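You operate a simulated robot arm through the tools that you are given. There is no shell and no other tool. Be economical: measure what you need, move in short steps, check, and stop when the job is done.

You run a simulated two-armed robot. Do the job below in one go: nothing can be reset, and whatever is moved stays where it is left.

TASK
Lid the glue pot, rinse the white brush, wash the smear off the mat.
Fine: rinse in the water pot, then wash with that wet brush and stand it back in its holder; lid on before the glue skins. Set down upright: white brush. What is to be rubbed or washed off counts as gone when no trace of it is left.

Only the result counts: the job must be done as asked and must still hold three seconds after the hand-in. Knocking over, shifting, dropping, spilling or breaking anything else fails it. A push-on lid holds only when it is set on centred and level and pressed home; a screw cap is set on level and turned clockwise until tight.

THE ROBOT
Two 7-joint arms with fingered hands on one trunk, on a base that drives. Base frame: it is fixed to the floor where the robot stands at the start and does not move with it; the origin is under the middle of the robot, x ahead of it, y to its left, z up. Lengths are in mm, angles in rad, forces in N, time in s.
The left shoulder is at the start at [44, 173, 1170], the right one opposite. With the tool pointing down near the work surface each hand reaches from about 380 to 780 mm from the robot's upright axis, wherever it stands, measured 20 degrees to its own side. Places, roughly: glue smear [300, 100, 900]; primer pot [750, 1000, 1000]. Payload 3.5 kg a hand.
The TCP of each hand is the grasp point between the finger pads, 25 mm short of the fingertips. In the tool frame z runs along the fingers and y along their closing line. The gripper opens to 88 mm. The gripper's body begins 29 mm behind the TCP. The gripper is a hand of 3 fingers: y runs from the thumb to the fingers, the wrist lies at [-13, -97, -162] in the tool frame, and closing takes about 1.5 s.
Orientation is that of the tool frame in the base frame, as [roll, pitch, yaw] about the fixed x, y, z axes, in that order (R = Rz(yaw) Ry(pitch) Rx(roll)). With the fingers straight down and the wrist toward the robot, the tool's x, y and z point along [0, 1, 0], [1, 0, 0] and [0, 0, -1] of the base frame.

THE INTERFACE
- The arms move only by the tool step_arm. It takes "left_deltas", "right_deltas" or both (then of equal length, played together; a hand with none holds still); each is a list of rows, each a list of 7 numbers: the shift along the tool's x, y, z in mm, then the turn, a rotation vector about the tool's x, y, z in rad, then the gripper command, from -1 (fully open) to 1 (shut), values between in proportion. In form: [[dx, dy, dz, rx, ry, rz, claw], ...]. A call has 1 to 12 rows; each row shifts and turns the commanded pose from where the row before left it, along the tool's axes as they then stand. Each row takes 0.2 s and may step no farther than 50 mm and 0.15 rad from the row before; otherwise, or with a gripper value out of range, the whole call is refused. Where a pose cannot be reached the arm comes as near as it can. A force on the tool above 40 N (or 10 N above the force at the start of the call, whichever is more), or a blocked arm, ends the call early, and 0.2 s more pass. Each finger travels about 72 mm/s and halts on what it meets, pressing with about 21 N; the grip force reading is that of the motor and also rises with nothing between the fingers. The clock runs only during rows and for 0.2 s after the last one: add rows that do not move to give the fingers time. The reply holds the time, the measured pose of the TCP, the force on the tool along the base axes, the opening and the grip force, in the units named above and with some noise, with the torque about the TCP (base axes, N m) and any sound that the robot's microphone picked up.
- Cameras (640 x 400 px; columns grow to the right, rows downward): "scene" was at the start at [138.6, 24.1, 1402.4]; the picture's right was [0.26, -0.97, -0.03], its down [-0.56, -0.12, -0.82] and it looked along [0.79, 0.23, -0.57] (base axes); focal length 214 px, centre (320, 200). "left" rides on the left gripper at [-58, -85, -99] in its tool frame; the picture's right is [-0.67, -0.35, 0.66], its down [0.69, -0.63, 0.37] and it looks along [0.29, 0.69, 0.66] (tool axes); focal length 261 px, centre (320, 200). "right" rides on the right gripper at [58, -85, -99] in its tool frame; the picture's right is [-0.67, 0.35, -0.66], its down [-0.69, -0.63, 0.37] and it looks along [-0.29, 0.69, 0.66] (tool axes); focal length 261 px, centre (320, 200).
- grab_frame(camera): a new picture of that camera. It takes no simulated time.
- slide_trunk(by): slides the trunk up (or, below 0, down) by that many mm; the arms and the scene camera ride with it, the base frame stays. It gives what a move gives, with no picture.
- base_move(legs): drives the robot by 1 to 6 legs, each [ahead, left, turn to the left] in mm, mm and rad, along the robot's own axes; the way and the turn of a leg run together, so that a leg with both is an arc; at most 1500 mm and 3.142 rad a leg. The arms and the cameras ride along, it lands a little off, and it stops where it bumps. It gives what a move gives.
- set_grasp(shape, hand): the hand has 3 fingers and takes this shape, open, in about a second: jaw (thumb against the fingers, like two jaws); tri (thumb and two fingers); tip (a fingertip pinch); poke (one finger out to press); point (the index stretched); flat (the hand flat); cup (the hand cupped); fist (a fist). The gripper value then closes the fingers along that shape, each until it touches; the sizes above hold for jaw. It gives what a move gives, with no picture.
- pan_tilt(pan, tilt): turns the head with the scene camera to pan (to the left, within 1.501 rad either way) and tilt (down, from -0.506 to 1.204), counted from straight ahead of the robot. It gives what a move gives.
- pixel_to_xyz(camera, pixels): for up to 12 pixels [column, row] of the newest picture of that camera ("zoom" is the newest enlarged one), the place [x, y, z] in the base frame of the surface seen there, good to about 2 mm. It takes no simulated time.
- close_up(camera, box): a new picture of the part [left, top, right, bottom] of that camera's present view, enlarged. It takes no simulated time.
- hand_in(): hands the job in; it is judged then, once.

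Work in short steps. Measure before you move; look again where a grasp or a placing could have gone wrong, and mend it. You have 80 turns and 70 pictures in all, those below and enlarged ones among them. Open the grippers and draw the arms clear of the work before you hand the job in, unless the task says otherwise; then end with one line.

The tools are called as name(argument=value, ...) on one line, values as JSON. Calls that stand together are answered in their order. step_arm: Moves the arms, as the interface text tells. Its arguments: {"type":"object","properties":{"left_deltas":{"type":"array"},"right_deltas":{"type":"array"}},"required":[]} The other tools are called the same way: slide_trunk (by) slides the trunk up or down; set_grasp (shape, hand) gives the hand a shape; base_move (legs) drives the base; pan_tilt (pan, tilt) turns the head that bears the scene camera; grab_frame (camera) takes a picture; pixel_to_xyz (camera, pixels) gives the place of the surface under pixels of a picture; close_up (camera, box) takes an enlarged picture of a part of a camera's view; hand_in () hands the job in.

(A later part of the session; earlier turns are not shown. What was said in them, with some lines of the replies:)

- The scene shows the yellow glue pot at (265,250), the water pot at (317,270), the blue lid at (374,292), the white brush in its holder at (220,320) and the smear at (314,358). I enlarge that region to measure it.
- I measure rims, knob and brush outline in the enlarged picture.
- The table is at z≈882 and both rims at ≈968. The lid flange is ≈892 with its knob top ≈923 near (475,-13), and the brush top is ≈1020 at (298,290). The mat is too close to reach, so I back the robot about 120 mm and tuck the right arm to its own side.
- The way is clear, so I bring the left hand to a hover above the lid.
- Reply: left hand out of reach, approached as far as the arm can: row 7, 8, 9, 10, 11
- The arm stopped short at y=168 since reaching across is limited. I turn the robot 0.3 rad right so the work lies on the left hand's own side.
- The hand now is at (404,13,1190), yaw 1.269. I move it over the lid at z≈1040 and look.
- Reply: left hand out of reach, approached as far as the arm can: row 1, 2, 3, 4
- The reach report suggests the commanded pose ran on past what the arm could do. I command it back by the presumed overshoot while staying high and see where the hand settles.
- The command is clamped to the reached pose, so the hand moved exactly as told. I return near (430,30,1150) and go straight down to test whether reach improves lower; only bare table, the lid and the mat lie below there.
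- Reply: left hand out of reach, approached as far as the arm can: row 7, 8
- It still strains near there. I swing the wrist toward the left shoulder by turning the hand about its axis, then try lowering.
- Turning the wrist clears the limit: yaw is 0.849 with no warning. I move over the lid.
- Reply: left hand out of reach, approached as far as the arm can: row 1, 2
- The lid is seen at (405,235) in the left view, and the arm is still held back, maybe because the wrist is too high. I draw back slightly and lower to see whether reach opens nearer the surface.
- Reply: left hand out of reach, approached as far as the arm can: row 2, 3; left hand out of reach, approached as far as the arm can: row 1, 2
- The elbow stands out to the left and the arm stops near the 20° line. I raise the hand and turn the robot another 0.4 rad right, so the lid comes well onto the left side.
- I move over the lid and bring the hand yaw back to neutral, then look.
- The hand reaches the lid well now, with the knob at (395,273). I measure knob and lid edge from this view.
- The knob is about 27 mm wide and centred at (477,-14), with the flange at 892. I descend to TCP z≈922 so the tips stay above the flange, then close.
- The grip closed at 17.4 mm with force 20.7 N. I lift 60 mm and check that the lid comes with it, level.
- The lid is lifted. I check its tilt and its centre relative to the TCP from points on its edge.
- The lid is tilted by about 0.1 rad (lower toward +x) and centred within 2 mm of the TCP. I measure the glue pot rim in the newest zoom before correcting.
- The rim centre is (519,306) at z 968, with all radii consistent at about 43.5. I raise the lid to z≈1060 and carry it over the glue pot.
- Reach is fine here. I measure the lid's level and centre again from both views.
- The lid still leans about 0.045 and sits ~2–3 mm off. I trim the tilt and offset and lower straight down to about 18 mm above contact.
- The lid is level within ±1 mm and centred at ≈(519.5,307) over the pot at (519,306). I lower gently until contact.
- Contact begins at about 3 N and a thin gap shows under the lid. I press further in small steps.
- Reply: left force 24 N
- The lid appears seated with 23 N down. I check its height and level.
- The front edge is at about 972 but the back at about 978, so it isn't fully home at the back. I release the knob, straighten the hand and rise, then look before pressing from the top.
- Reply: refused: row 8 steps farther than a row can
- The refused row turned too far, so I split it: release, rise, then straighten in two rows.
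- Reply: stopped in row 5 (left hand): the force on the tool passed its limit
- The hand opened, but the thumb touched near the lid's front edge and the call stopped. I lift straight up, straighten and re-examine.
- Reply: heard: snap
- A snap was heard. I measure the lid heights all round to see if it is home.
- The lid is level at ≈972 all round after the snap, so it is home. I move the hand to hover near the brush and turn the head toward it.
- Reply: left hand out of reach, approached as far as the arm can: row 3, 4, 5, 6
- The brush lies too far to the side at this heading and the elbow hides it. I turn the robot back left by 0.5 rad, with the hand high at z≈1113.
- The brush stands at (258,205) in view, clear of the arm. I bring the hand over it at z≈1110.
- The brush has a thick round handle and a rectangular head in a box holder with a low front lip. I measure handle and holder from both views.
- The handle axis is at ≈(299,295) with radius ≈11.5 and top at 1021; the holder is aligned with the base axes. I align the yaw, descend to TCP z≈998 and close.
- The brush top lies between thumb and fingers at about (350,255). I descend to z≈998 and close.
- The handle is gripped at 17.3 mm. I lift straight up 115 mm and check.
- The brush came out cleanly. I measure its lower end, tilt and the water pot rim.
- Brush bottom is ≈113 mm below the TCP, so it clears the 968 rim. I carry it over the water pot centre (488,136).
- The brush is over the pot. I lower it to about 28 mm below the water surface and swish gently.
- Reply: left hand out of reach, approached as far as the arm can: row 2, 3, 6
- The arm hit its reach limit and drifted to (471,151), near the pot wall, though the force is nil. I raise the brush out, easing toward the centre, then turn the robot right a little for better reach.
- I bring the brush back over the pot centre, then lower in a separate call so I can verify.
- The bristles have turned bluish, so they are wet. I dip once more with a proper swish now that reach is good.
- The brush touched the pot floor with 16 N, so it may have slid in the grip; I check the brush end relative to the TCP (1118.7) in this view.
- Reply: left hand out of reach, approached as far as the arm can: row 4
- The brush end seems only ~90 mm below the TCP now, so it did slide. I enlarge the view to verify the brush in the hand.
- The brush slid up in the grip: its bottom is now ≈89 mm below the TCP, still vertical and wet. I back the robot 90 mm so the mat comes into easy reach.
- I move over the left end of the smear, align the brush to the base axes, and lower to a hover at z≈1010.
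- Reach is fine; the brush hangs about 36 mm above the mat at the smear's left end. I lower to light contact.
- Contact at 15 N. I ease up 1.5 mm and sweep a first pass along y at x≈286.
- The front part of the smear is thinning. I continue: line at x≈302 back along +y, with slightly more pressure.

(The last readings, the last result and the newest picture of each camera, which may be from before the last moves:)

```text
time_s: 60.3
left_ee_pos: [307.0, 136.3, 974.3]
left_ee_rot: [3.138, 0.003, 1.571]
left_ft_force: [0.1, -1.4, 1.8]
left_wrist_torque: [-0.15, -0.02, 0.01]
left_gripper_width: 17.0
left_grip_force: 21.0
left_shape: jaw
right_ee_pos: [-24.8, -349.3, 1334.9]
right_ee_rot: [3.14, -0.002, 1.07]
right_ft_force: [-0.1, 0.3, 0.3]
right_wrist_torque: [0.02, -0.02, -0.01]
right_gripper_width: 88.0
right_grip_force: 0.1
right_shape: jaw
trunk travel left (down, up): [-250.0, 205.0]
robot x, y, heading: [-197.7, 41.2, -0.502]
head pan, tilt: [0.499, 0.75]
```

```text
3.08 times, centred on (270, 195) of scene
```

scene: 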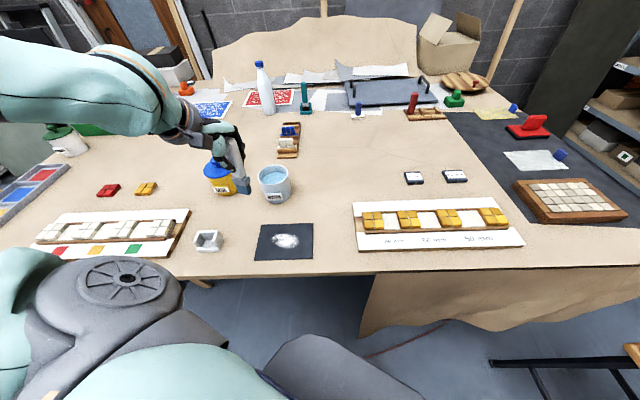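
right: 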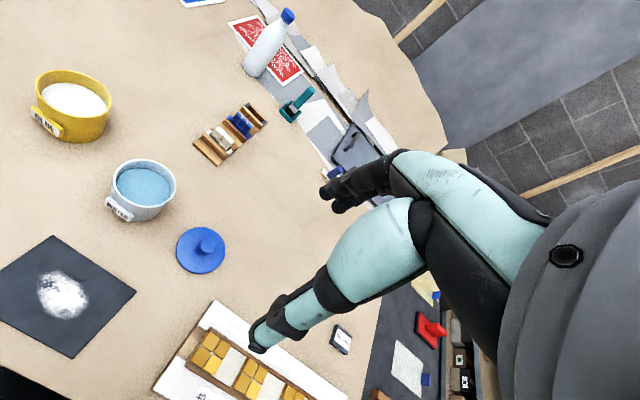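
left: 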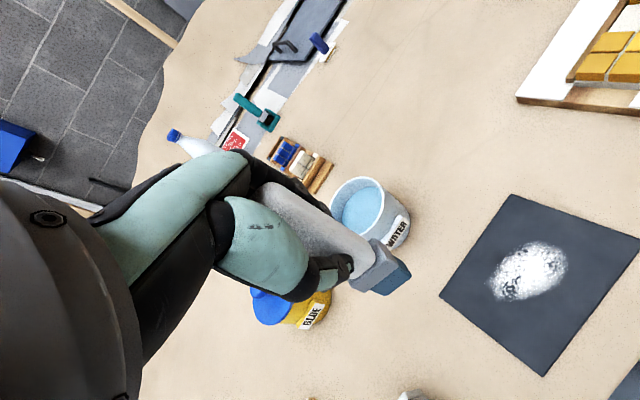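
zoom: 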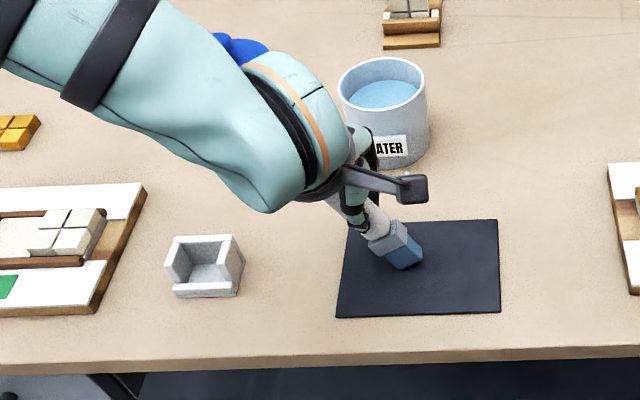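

The visible mat is clean; the brush has swung in the grip with its head trailing to the right. I do one more stroke toward -y at x≈291, then a partial reverse to bring the brush upright, lift and look.

step_arm(left_deltas=[[0, -15, 0, 0, 0, 0, 1], [-14, 0, 0, 0, 0, 0, 1], [-14, 0, 0, 0, 0, 0, 1], [-14, 0, 0, 0, 0, 0, 1], [-14, 0, 0, 0, 0, 0, 1], [-14, 0, 0, 0, 0, 0, 1], [-14, 0, 0, 0, 0, 0, 1], [0, 0, -15, 0, 0, 0, 1], [0, 0, -25, 0, 0, 0, 1], [0, 0, -25, 0, 0, 0, 1]])

close_up(camera="scene", box=[230, 150, 370, 240])

grab_frame(camera="left")

```text
time_s: 62.5
left_ee_pos: [291.6, 51.2, 1039.1]
left_ee_rot: [3.139, 0.003, 1.57]
left_ft_force: [1.0, -0.2, -1.0]
left_wrist_torque: [-0.01, 0.01, 0.02]
left_gripper_width: 16.6
left_grip_force: 20.8
left_shape: jaw
right_ee_pos: [-24.7, -350.3, 1335.4]
right_ee_rot: [-3.142, -0.002, 1.07]
right_ft_force: [-0.5, 0.6, 0.1]
right_wrist_torque: [0.02, 0.02, 0.02]
right_gripper_width: 87.8
right_grip_force: 0.1
right_shape: jaw
trunk travel left (down, up): [-250.0, 205.0]
robot x, y, heading: [-202.8, 44.7, -0.502]
head pan, tilt: [0.499, 0.75]
```

```text
4.44 times, centred on (300, 195) of scene
```

zoom: 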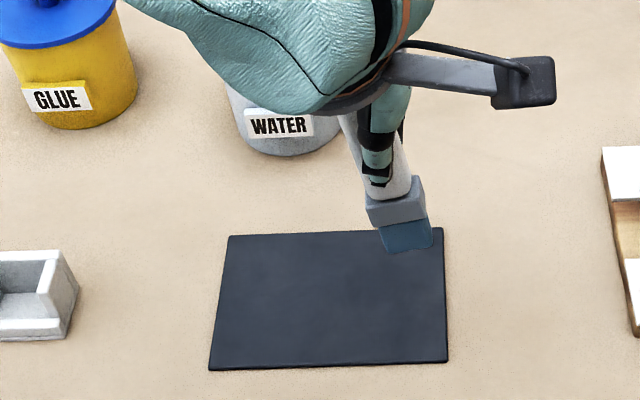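

```text
19 pictures are left
```

left: 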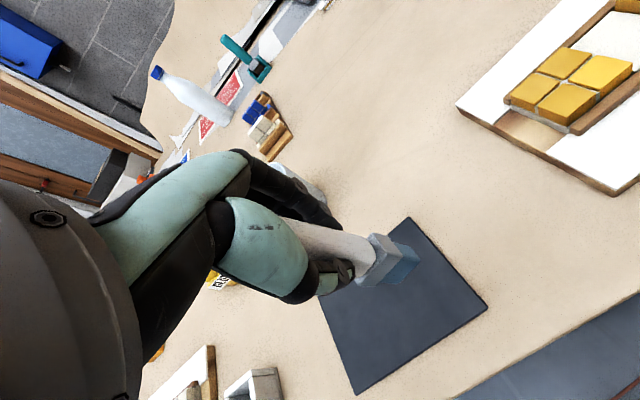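

The mat looks clean from both views. I measure brush tilt and confirm the mat corners and water pot haven't shifted.

pixel_to_xyz(camera="zoom", pixels=[[230, 238], [441, 230], [446, 360], [211, 367], [350, 125], [385, 190], [368, 215], [424, 180], [380, 248], [405, 253], [431, 245], [400, 235]])

pixel_to_xyz(camera="left", pixels=[[285, 170], [310, 230], [340, 245], [365, 250], [370, 236], [380, 260], [360, 283], [390, 240], [405, 250], [418, 258], [400, 283], [300, 180]])

close_up(camera="left", box=[250, 150, 500, 400])

```text
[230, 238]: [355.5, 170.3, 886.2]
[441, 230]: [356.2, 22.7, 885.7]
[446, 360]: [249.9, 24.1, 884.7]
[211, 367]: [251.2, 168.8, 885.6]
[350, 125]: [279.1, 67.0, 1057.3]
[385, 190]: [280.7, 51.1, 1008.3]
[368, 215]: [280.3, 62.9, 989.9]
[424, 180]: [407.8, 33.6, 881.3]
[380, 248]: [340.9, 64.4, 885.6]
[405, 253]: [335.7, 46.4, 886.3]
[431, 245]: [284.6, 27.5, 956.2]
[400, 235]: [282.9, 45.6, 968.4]
```

```text
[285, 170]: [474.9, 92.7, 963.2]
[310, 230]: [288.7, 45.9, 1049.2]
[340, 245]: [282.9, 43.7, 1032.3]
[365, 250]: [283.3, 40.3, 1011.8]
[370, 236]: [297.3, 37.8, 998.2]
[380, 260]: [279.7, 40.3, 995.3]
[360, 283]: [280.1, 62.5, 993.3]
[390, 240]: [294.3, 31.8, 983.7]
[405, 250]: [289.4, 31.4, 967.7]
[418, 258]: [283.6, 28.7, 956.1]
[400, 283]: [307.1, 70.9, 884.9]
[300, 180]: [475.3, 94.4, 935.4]
```

```text
1.60 times, centred on (375, 275) of left
```

zoom: 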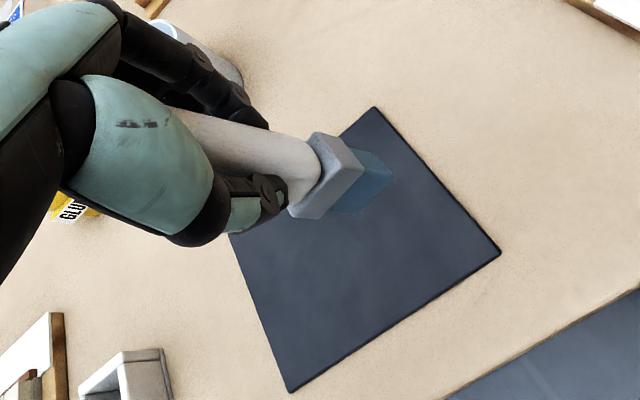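

The mat is unmoved and clean. I sample the ferrule and bristle corners to determine the brush's lean.

pixel_to_xyz(camera="zoom", pixels=[[322, 140], [345, 140], [358, 170], [322, 212], [296, 208], [330, 165], [386, 162], [390, 178], [354, 210], [370, 185], [250, 155], [300, 165]])

close_up(camera="scene", box=[295, 170, 335, 212])

```text
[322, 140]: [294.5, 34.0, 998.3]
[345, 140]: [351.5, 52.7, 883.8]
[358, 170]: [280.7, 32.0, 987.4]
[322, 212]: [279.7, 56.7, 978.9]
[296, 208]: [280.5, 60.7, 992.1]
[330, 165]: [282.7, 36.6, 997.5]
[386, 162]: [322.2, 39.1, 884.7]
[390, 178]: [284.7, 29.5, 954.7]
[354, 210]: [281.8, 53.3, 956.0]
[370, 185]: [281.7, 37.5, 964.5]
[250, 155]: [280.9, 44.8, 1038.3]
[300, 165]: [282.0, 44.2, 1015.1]
```

```text
9.52 times, centred on (315, 191) of scene
```

zoom: 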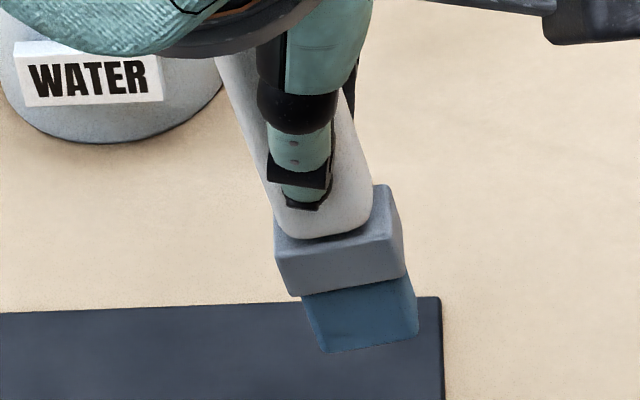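

I sample edge pairs in this sharper view to compute the axis lean.

pixel_to_xyz(camera="zoom", pixels=[[228, 70], [272, 190], [353, 115], [368, 190], [281, 238], [294, 290], [378, 240], [401, 268], [310, 302], [324, 345], [405, 290], [414, 328]])

```text
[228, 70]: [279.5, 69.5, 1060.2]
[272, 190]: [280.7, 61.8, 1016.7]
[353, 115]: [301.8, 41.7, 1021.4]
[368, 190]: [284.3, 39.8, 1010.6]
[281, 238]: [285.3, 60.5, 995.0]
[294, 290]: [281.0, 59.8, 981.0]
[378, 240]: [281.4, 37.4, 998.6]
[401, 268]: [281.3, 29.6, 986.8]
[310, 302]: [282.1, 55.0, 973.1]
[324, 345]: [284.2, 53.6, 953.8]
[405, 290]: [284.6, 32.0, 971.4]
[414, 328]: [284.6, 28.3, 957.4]
```

The brush leans ≈0.19 rad with its head toward -y. I rotate the hand by +0.19 about the closing line to set the brush vertical, rise a little, and travel toward the holder.

step_arm(left_deltas=[[0, 0, -10, 0, 0.095, 0, 1], [0, 0, -10, 0, 0.095, 0, 1], [39.3, 1.5, 7.55, 0, 0, 0, 1], [39.3, 1.5, 7.55, 0, 0, 0, 1], [39.3, 1.5, 7.55, 0, 0, 0, 1], [39.3, 1.5, 7.55, 0, 0, 0, 1], [39.3, 1.5, 7.55, 0, 0, 0, 1], [0, 0, 0, 0, 0, 0, 1]])

grab_frame(camera="scene")

close_up(camera="scene", box=[150, 130, 310, 260])

```text
time_s: 64.3
left_ee_pos: [300.0, 250.0, 1057.9]
left_ee_rot: [3.139, -0.186, 1.568]
left_ft_force: [0.0, -0.2, -0.9]
left_wrist_torque: [-0.03, -0.02, 0.01]
left_gripper_width: 16.7
left_grip_force: 20.9
left_shape: jaw
right_ee_pos: [-23.6, -350.8, 1335.5]
right_ee_rot: [-3.141, -0.002, 1.071]
right_ft_force: [0.1, 0.2, 0.6]
right_wrist_torque: [0.0, 0.01, -0.04]
right_gripper_width: 87.7
right_grip_force: 0.1
right_shape: jaw
trunk travel left (down, up): [-250.0, 205.0]
robot x, y, heading: [-197.2, 43.6, -0.506]
head pan, tilt: [0.499, 0.75]
```

```text
16 pictures are left
```

scene: 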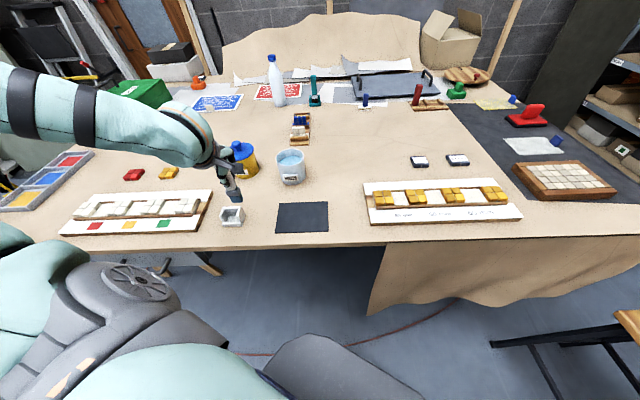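

```text
3.08 times, centred on (230, 195) of scene
```

zoom: 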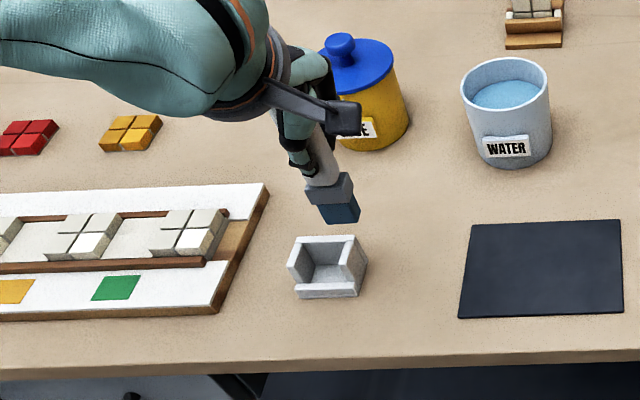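

The mat is spotless and the brush is near the holder. I zoom in to measure brush verticality and holder walls precisely.

close_up(camera="scene", box=[210, 165, 260, 230])

```text
6.15 times, centred on (235, 198) of scene
```

zoom: 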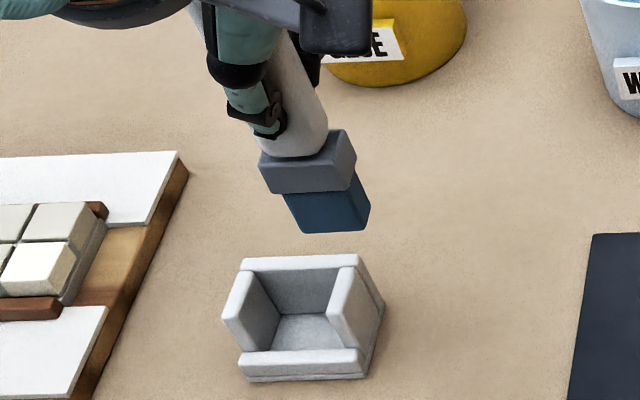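

pixel_to_xyz(camera="zoom", pixels=[[262, 160], [272, 188], [325, 165], [350, 185], [287, 198], [303, 228], [350, 195], [360, 228], [354, 150], [368, 208], [232, 160], [323, 120]])

pixel_to_xyz(camera="zoom", pixels=[[230, 315], [250, 275], [258, 262], [340, 262], [350, 275], [335, 330], [372, 305], [300, 355], [245, 370], [360, 370], [275, 305], [300, 330]])

```text
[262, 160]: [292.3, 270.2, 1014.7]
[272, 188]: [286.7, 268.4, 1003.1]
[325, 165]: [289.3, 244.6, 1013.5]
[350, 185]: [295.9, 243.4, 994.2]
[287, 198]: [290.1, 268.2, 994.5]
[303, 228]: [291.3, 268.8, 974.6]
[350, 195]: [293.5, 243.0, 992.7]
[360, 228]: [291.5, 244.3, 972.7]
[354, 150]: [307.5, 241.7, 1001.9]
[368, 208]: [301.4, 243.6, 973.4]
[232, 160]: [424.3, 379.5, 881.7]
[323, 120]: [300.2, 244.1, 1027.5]
```

```text
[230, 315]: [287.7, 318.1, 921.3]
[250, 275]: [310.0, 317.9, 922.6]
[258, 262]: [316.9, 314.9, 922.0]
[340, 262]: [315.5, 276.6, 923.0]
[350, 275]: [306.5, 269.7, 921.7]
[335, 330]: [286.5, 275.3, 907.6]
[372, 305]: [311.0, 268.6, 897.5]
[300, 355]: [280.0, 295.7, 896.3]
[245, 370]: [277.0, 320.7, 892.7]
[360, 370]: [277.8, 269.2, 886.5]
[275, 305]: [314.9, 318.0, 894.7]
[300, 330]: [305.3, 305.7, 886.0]
```

The brush is vertical with its head centred at y≈256.3 for TCP y 250, bottom ≈87 below the TCP. The holder's centre is y≈295.5. I shift +39 mm in y and lower until the tip is just above the walls.

step_arm(left_deltas=[[19.3, 0, 3.7, 0, 0, 0, 1], [19.2, 0.3, 3.7, 0, 0, 0, 1], [-3.7, 0, 19.6, 0, 0, 0, 1], [-3.4, 0, 17.7, 0, 0, 0, 1], [0, 0, 0, 0, 0, 0, 1]])

close_up(camera="scene", box=[210, 165, 260, 230])

```text
time_s: 65.5
left_ee_pos: [299.3, 290.4, 1021.0]
left_ee_rot: [3.138, -0.187, 1.572]
left_ft_force: [0.1, -0.1, -1.7]
left_wrist_torque: [0.03, 0.01, 0.02]
left_gripper_width: 16.6
left_grip_force: 21.3
left_shape: jaw
right_ee_pos: [-24.3, -349.7, 1335.4]
right_ee_rot: [3.142, -0.002, 1.069]
right_ft_force: [0.1, -0.1, 0.0]
right_wrist_torque: [0.0, -0.01, -0.01]
right_gripper_width: 87.5
right_grip_force: 0.1
right_shape: jaw
trunk travel left (down, up): [-250.0, 205.0]
robot x, y, heading: [-198.8, 42.8, -0.498]
head pan, tilt: [0.499, 0.75]
```

```text
6.15 times, centred on (235, 198) of scene
```

zoom: 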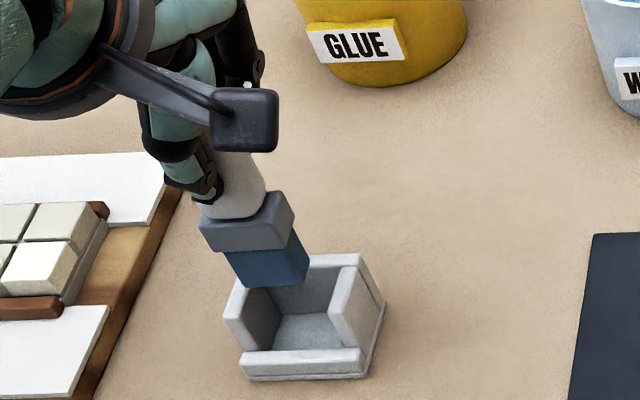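

pixel_to_xyz(camera="zoom", pixels=[[202, 222], [212, 245], [276, 225], [284, 246], [230, 258], [245, 284], [290, 255], [299, 282], [308, 265], [232, 308], [355, 268], [270, 270]])

```text
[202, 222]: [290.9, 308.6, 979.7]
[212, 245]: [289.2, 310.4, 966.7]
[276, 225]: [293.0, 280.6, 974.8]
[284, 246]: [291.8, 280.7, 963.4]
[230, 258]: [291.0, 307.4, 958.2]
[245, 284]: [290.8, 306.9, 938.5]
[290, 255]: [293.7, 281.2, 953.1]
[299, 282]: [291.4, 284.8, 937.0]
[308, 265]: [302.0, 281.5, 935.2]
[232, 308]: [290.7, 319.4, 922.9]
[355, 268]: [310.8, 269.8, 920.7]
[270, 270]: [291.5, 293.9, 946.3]
```

The head spans y 282–307, centred at 295 between walls of about 277 and 314. I lower it in, slowing for contact near the floor.

step_arm(left_deltas=[[-3.7, 0, 19.6, 0, 0, 0, 1], [-2.8, 0, 14.7, 0, 0, 0, 1], [-1.5, 0, 7.9, 0, 0, 0, 1], [-0.75, 0, 3.9, 0, 0, 0, 1]])

close_up(camera="scene", box=[210, 165, 260, 230])

```text
time_s: 66.5
left_ee_pos: [299.8, 289.5, 974.4]
left_ee_rot: [3.135, -0.186, 1.571]
left_ft_force: [0.3, -0.1, 2.1]
left_wrist_torque: [0.04, 0.0, 0.0]
left_gripper_width: 16.7
left_grip_force: 20.6
left_shape: jaw
right_ee_pos: [-24.0, -350.0, 1335.3]
right_ee_rot: [3.141, -0.001, 1.069]
right_ft_force: [-0.4, -0.3, 0.1]
right_wrist_torque: [0.01, 0.04, -0.04]
right_gripper_width: 87.7
right_grip_force: 0.0
right_shape: jaw
trunk travel left (down, up): [-250.0, 205.0]
robot x, y, heading: [-198.6, 40.5, -0.498]
head pan, tilt: [0.499, 0.75]
```

```text
6.15 times, centred on (235, 198) of scene
```

zoom: 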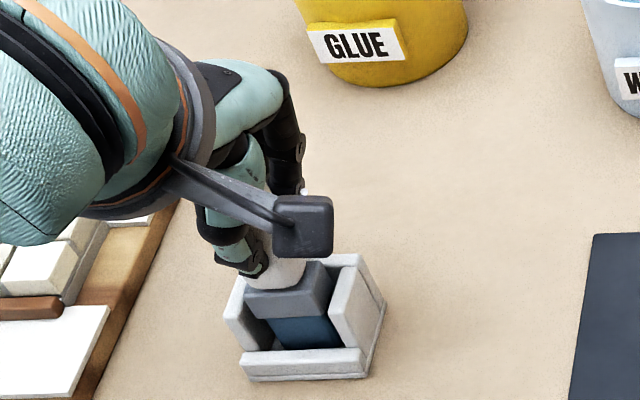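

The tip touches the floor at about 2 N with the head inside the walls. I settle 1 mm, open the hand gradually, then withdraw straight up along the brush.

step_arm(left_deltas=[[-0.2, 0, 1, 0, 0, 0, 1], [0, 0, 0, 0, 0, 0, 0.4], [0, 0, 0, 0, 0, 0, 0.1], [0, 0, 0, 0, 0, 0, -0.3], [0, 0, 0, 0, 0, 0, -0.7], [0, 0, 0, 0, 0, 0, -1], [0, 0, 0, 0, 0, 0, -1]])

grab_frame(camera="left")

```text
time_s: 68.1
left_ee_pos: [299.9, 290.6, 972.8]
left_ee_rot: [3.137, -0.188, 1.573]
left_ft_force: [-0.7, -0.2, 1.4]
left_wrist_torque: [-0.03, 0.01, 0.01]
left_gripper_width: 87.6
left_grip_force: 0.0
left_shape: jaw
right_ee_pos: [-24.2, -349.3, 1334.7]
right_ee_rot: [-3.141, -0.002, 1.07]
right_ft_force: [0.2, -0.4, -0.1]
right_wrist_torque: [-0.02, 0.02, 0.02]
right_gripper_width: 87.8
right_grip_force: 0.0
right_shape: jaw
trunk travel left (down, up): [-250.0, 205.0]
robot x, y, heading: [-197.2, 44.9, -0.497]
head pan, tilt: [0.499, 0.75]
```

```text
11 pictures are left
```

left: 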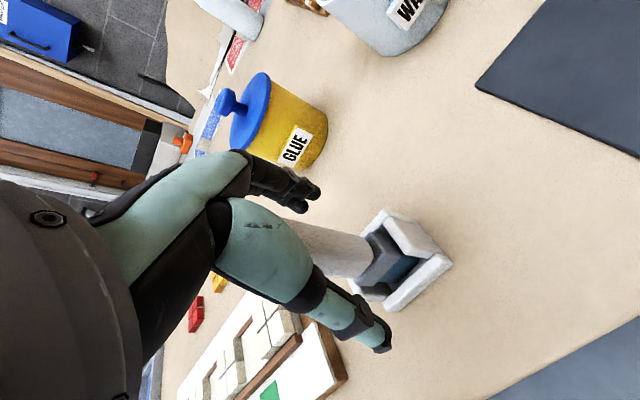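

The hand is open and the brush stands in the holder. I withdraw straight up, well clear above the brush top.

step_arm(left_deltas=[[3.7, 0, -19.6, 0, 0, 0, -1], [3.7, 0, -19.6, 0, 0, 0, -1], [5.5, 0, -29.5, 0, 0, 0, -1], [7.4, 0, -39.3, 0, 0, 0, -1], [7.4, 0, -39.3, 0, 0, 0, -1], [7.4, 0, -39.3, 0, 0, 0, -1]])

close_up(camera="scene", box=[180, 120, 340, 240])

```text
time_s: 69.5
left_ee_pos: [298.2, 291.2, 1160.3]
left_ee_rot: [3.138, -0.186, 1.571]
left_ft_force: [-0.2, 0.1, 0.7]
left_wrist_torque: [-0.04, 0.02, -0.01]
left_gripper_width: 87.7
left_grip_force: 0.1
left_shape: jaw
right_ee_pos: [-24.4, -350.6, 1334.9]
right_ee_rot: [3.141, -0.001, 1.069]
right_ft_force: [-0.8, 0.1, 0.4]
right_wrist_torque: [0.0, 0.02, -0.02]
right_gripper_width: 87.5
right_grip_force: 0.0
right_shape: jaw
trunk travel left (down, up): [-250.0, 205.0]
robot x, y, heading: [-197.5, 43.9, -0.502]
head pan, tilt: [0.499, 0.75]
```

```text
3.33 times, centred on (260, 180) of scene
```

zoom: 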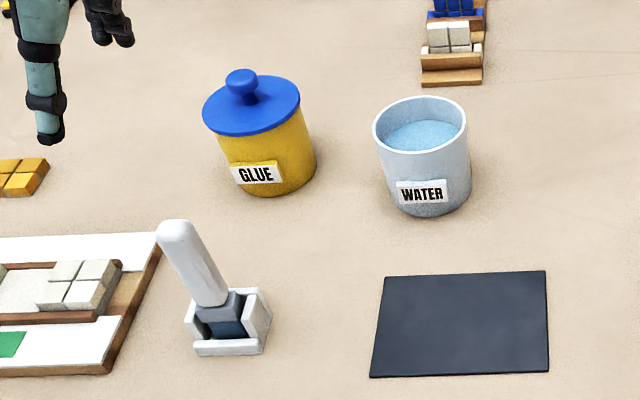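

Lid on, brush in the holder, mat clean. I verify brush uprightness, lid level, and inspect the mat closely for traces.

pixel_to_xyz(camera="zoom", pixels=[[162, 235], [193, 228], [200, 295], [226, 290], [176, 228], [210, 115], [250, 133], [297, 100], [270, 80], [197, 350], [265, 348], [212, 328]])

close_up(camera="scene", box=[270, 195, 335, 240])

```text
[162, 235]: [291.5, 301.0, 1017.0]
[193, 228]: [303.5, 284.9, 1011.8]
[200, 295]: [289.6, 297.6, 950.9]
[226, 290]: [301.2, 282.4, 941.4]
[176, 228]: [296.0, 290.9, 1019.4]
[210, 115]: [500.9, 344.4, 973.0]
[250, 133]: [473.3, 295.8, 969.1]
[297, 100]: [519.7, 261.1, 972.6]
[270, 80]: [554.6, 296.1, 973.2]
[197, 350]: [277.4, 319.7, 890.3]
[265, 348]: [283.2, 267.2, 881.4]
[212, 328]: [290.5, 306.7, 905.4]
```

```text
8.89 times, centred on (302, 218) of scene
```

zoom: 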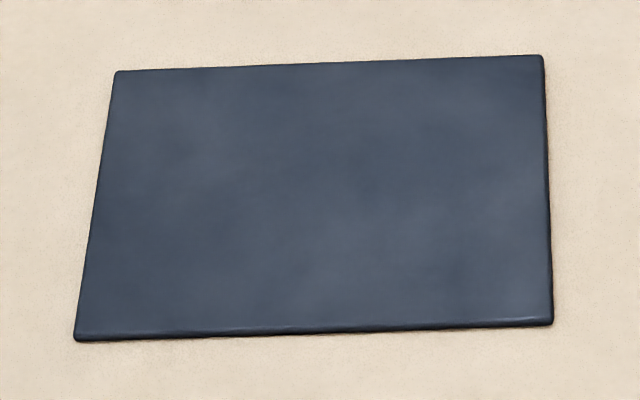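

The mat shows no trace, the lid is level at ≈972, and the brush stands upright in its holder. I raise the arm clear of the work.

step_arm(left_deltas=[[7, 0, -36, 0, 0, 0, -1], [7, 0, -36, 0, 0, 0, -1], [20, -20, 0, 0, -0.09, 0, -1], [20, -20, 0, 0, -0.09, 0, -1], [0, 0, 0, 0, 0, 0, -1]])

grab_frame(camera="scene")

```text
time_s: 70.7
left_ee_pos: [259.7, 328.5, 1242.2]
left_ee_rot: [3.139, -0.008, 1.573]
left_ft_force: [-0.1, 0.0, -0.2]
left_wrist_torque: [0.0, -0.01, 0.0]
left_gripper_width: 87.7
left_grip_force: 0.1
left_shape: jaw
right_ee_pos: [-23.5, -351.0, 1335.1]
right_ee_rot: [-3.141, -0.003, 1.068]
right_ft_force: [0.4, -1.3, 0.5]
right_wrist_torque: [0.01, -0.03, 0.0]
right_gripper_width: 87.6
right_grip_force: 0.1
right_shape: jaw
trunk travel left (down, up): [-250.0, 205.0]
robot x, y, heading: [-198.7, 47.0, -0.501]
head pan, tilt: [0.499, 0.75]
```

```text
8 pictures are left
```

scene: 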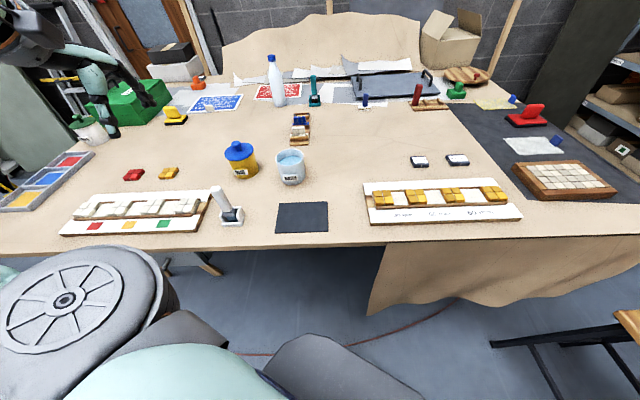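

Everything stands as asked and the arms are clear with the hands open, so I hand the job in.

hand_in()

```text
The job is handed in.
```

I pressed the lid onto the glue pot until it snapped level, rinsed the white brush in the water pot, washed the smear off the mat with no trace left, and stood the brush upright in its holder; the glue pot moved about 3 mm during lidding.
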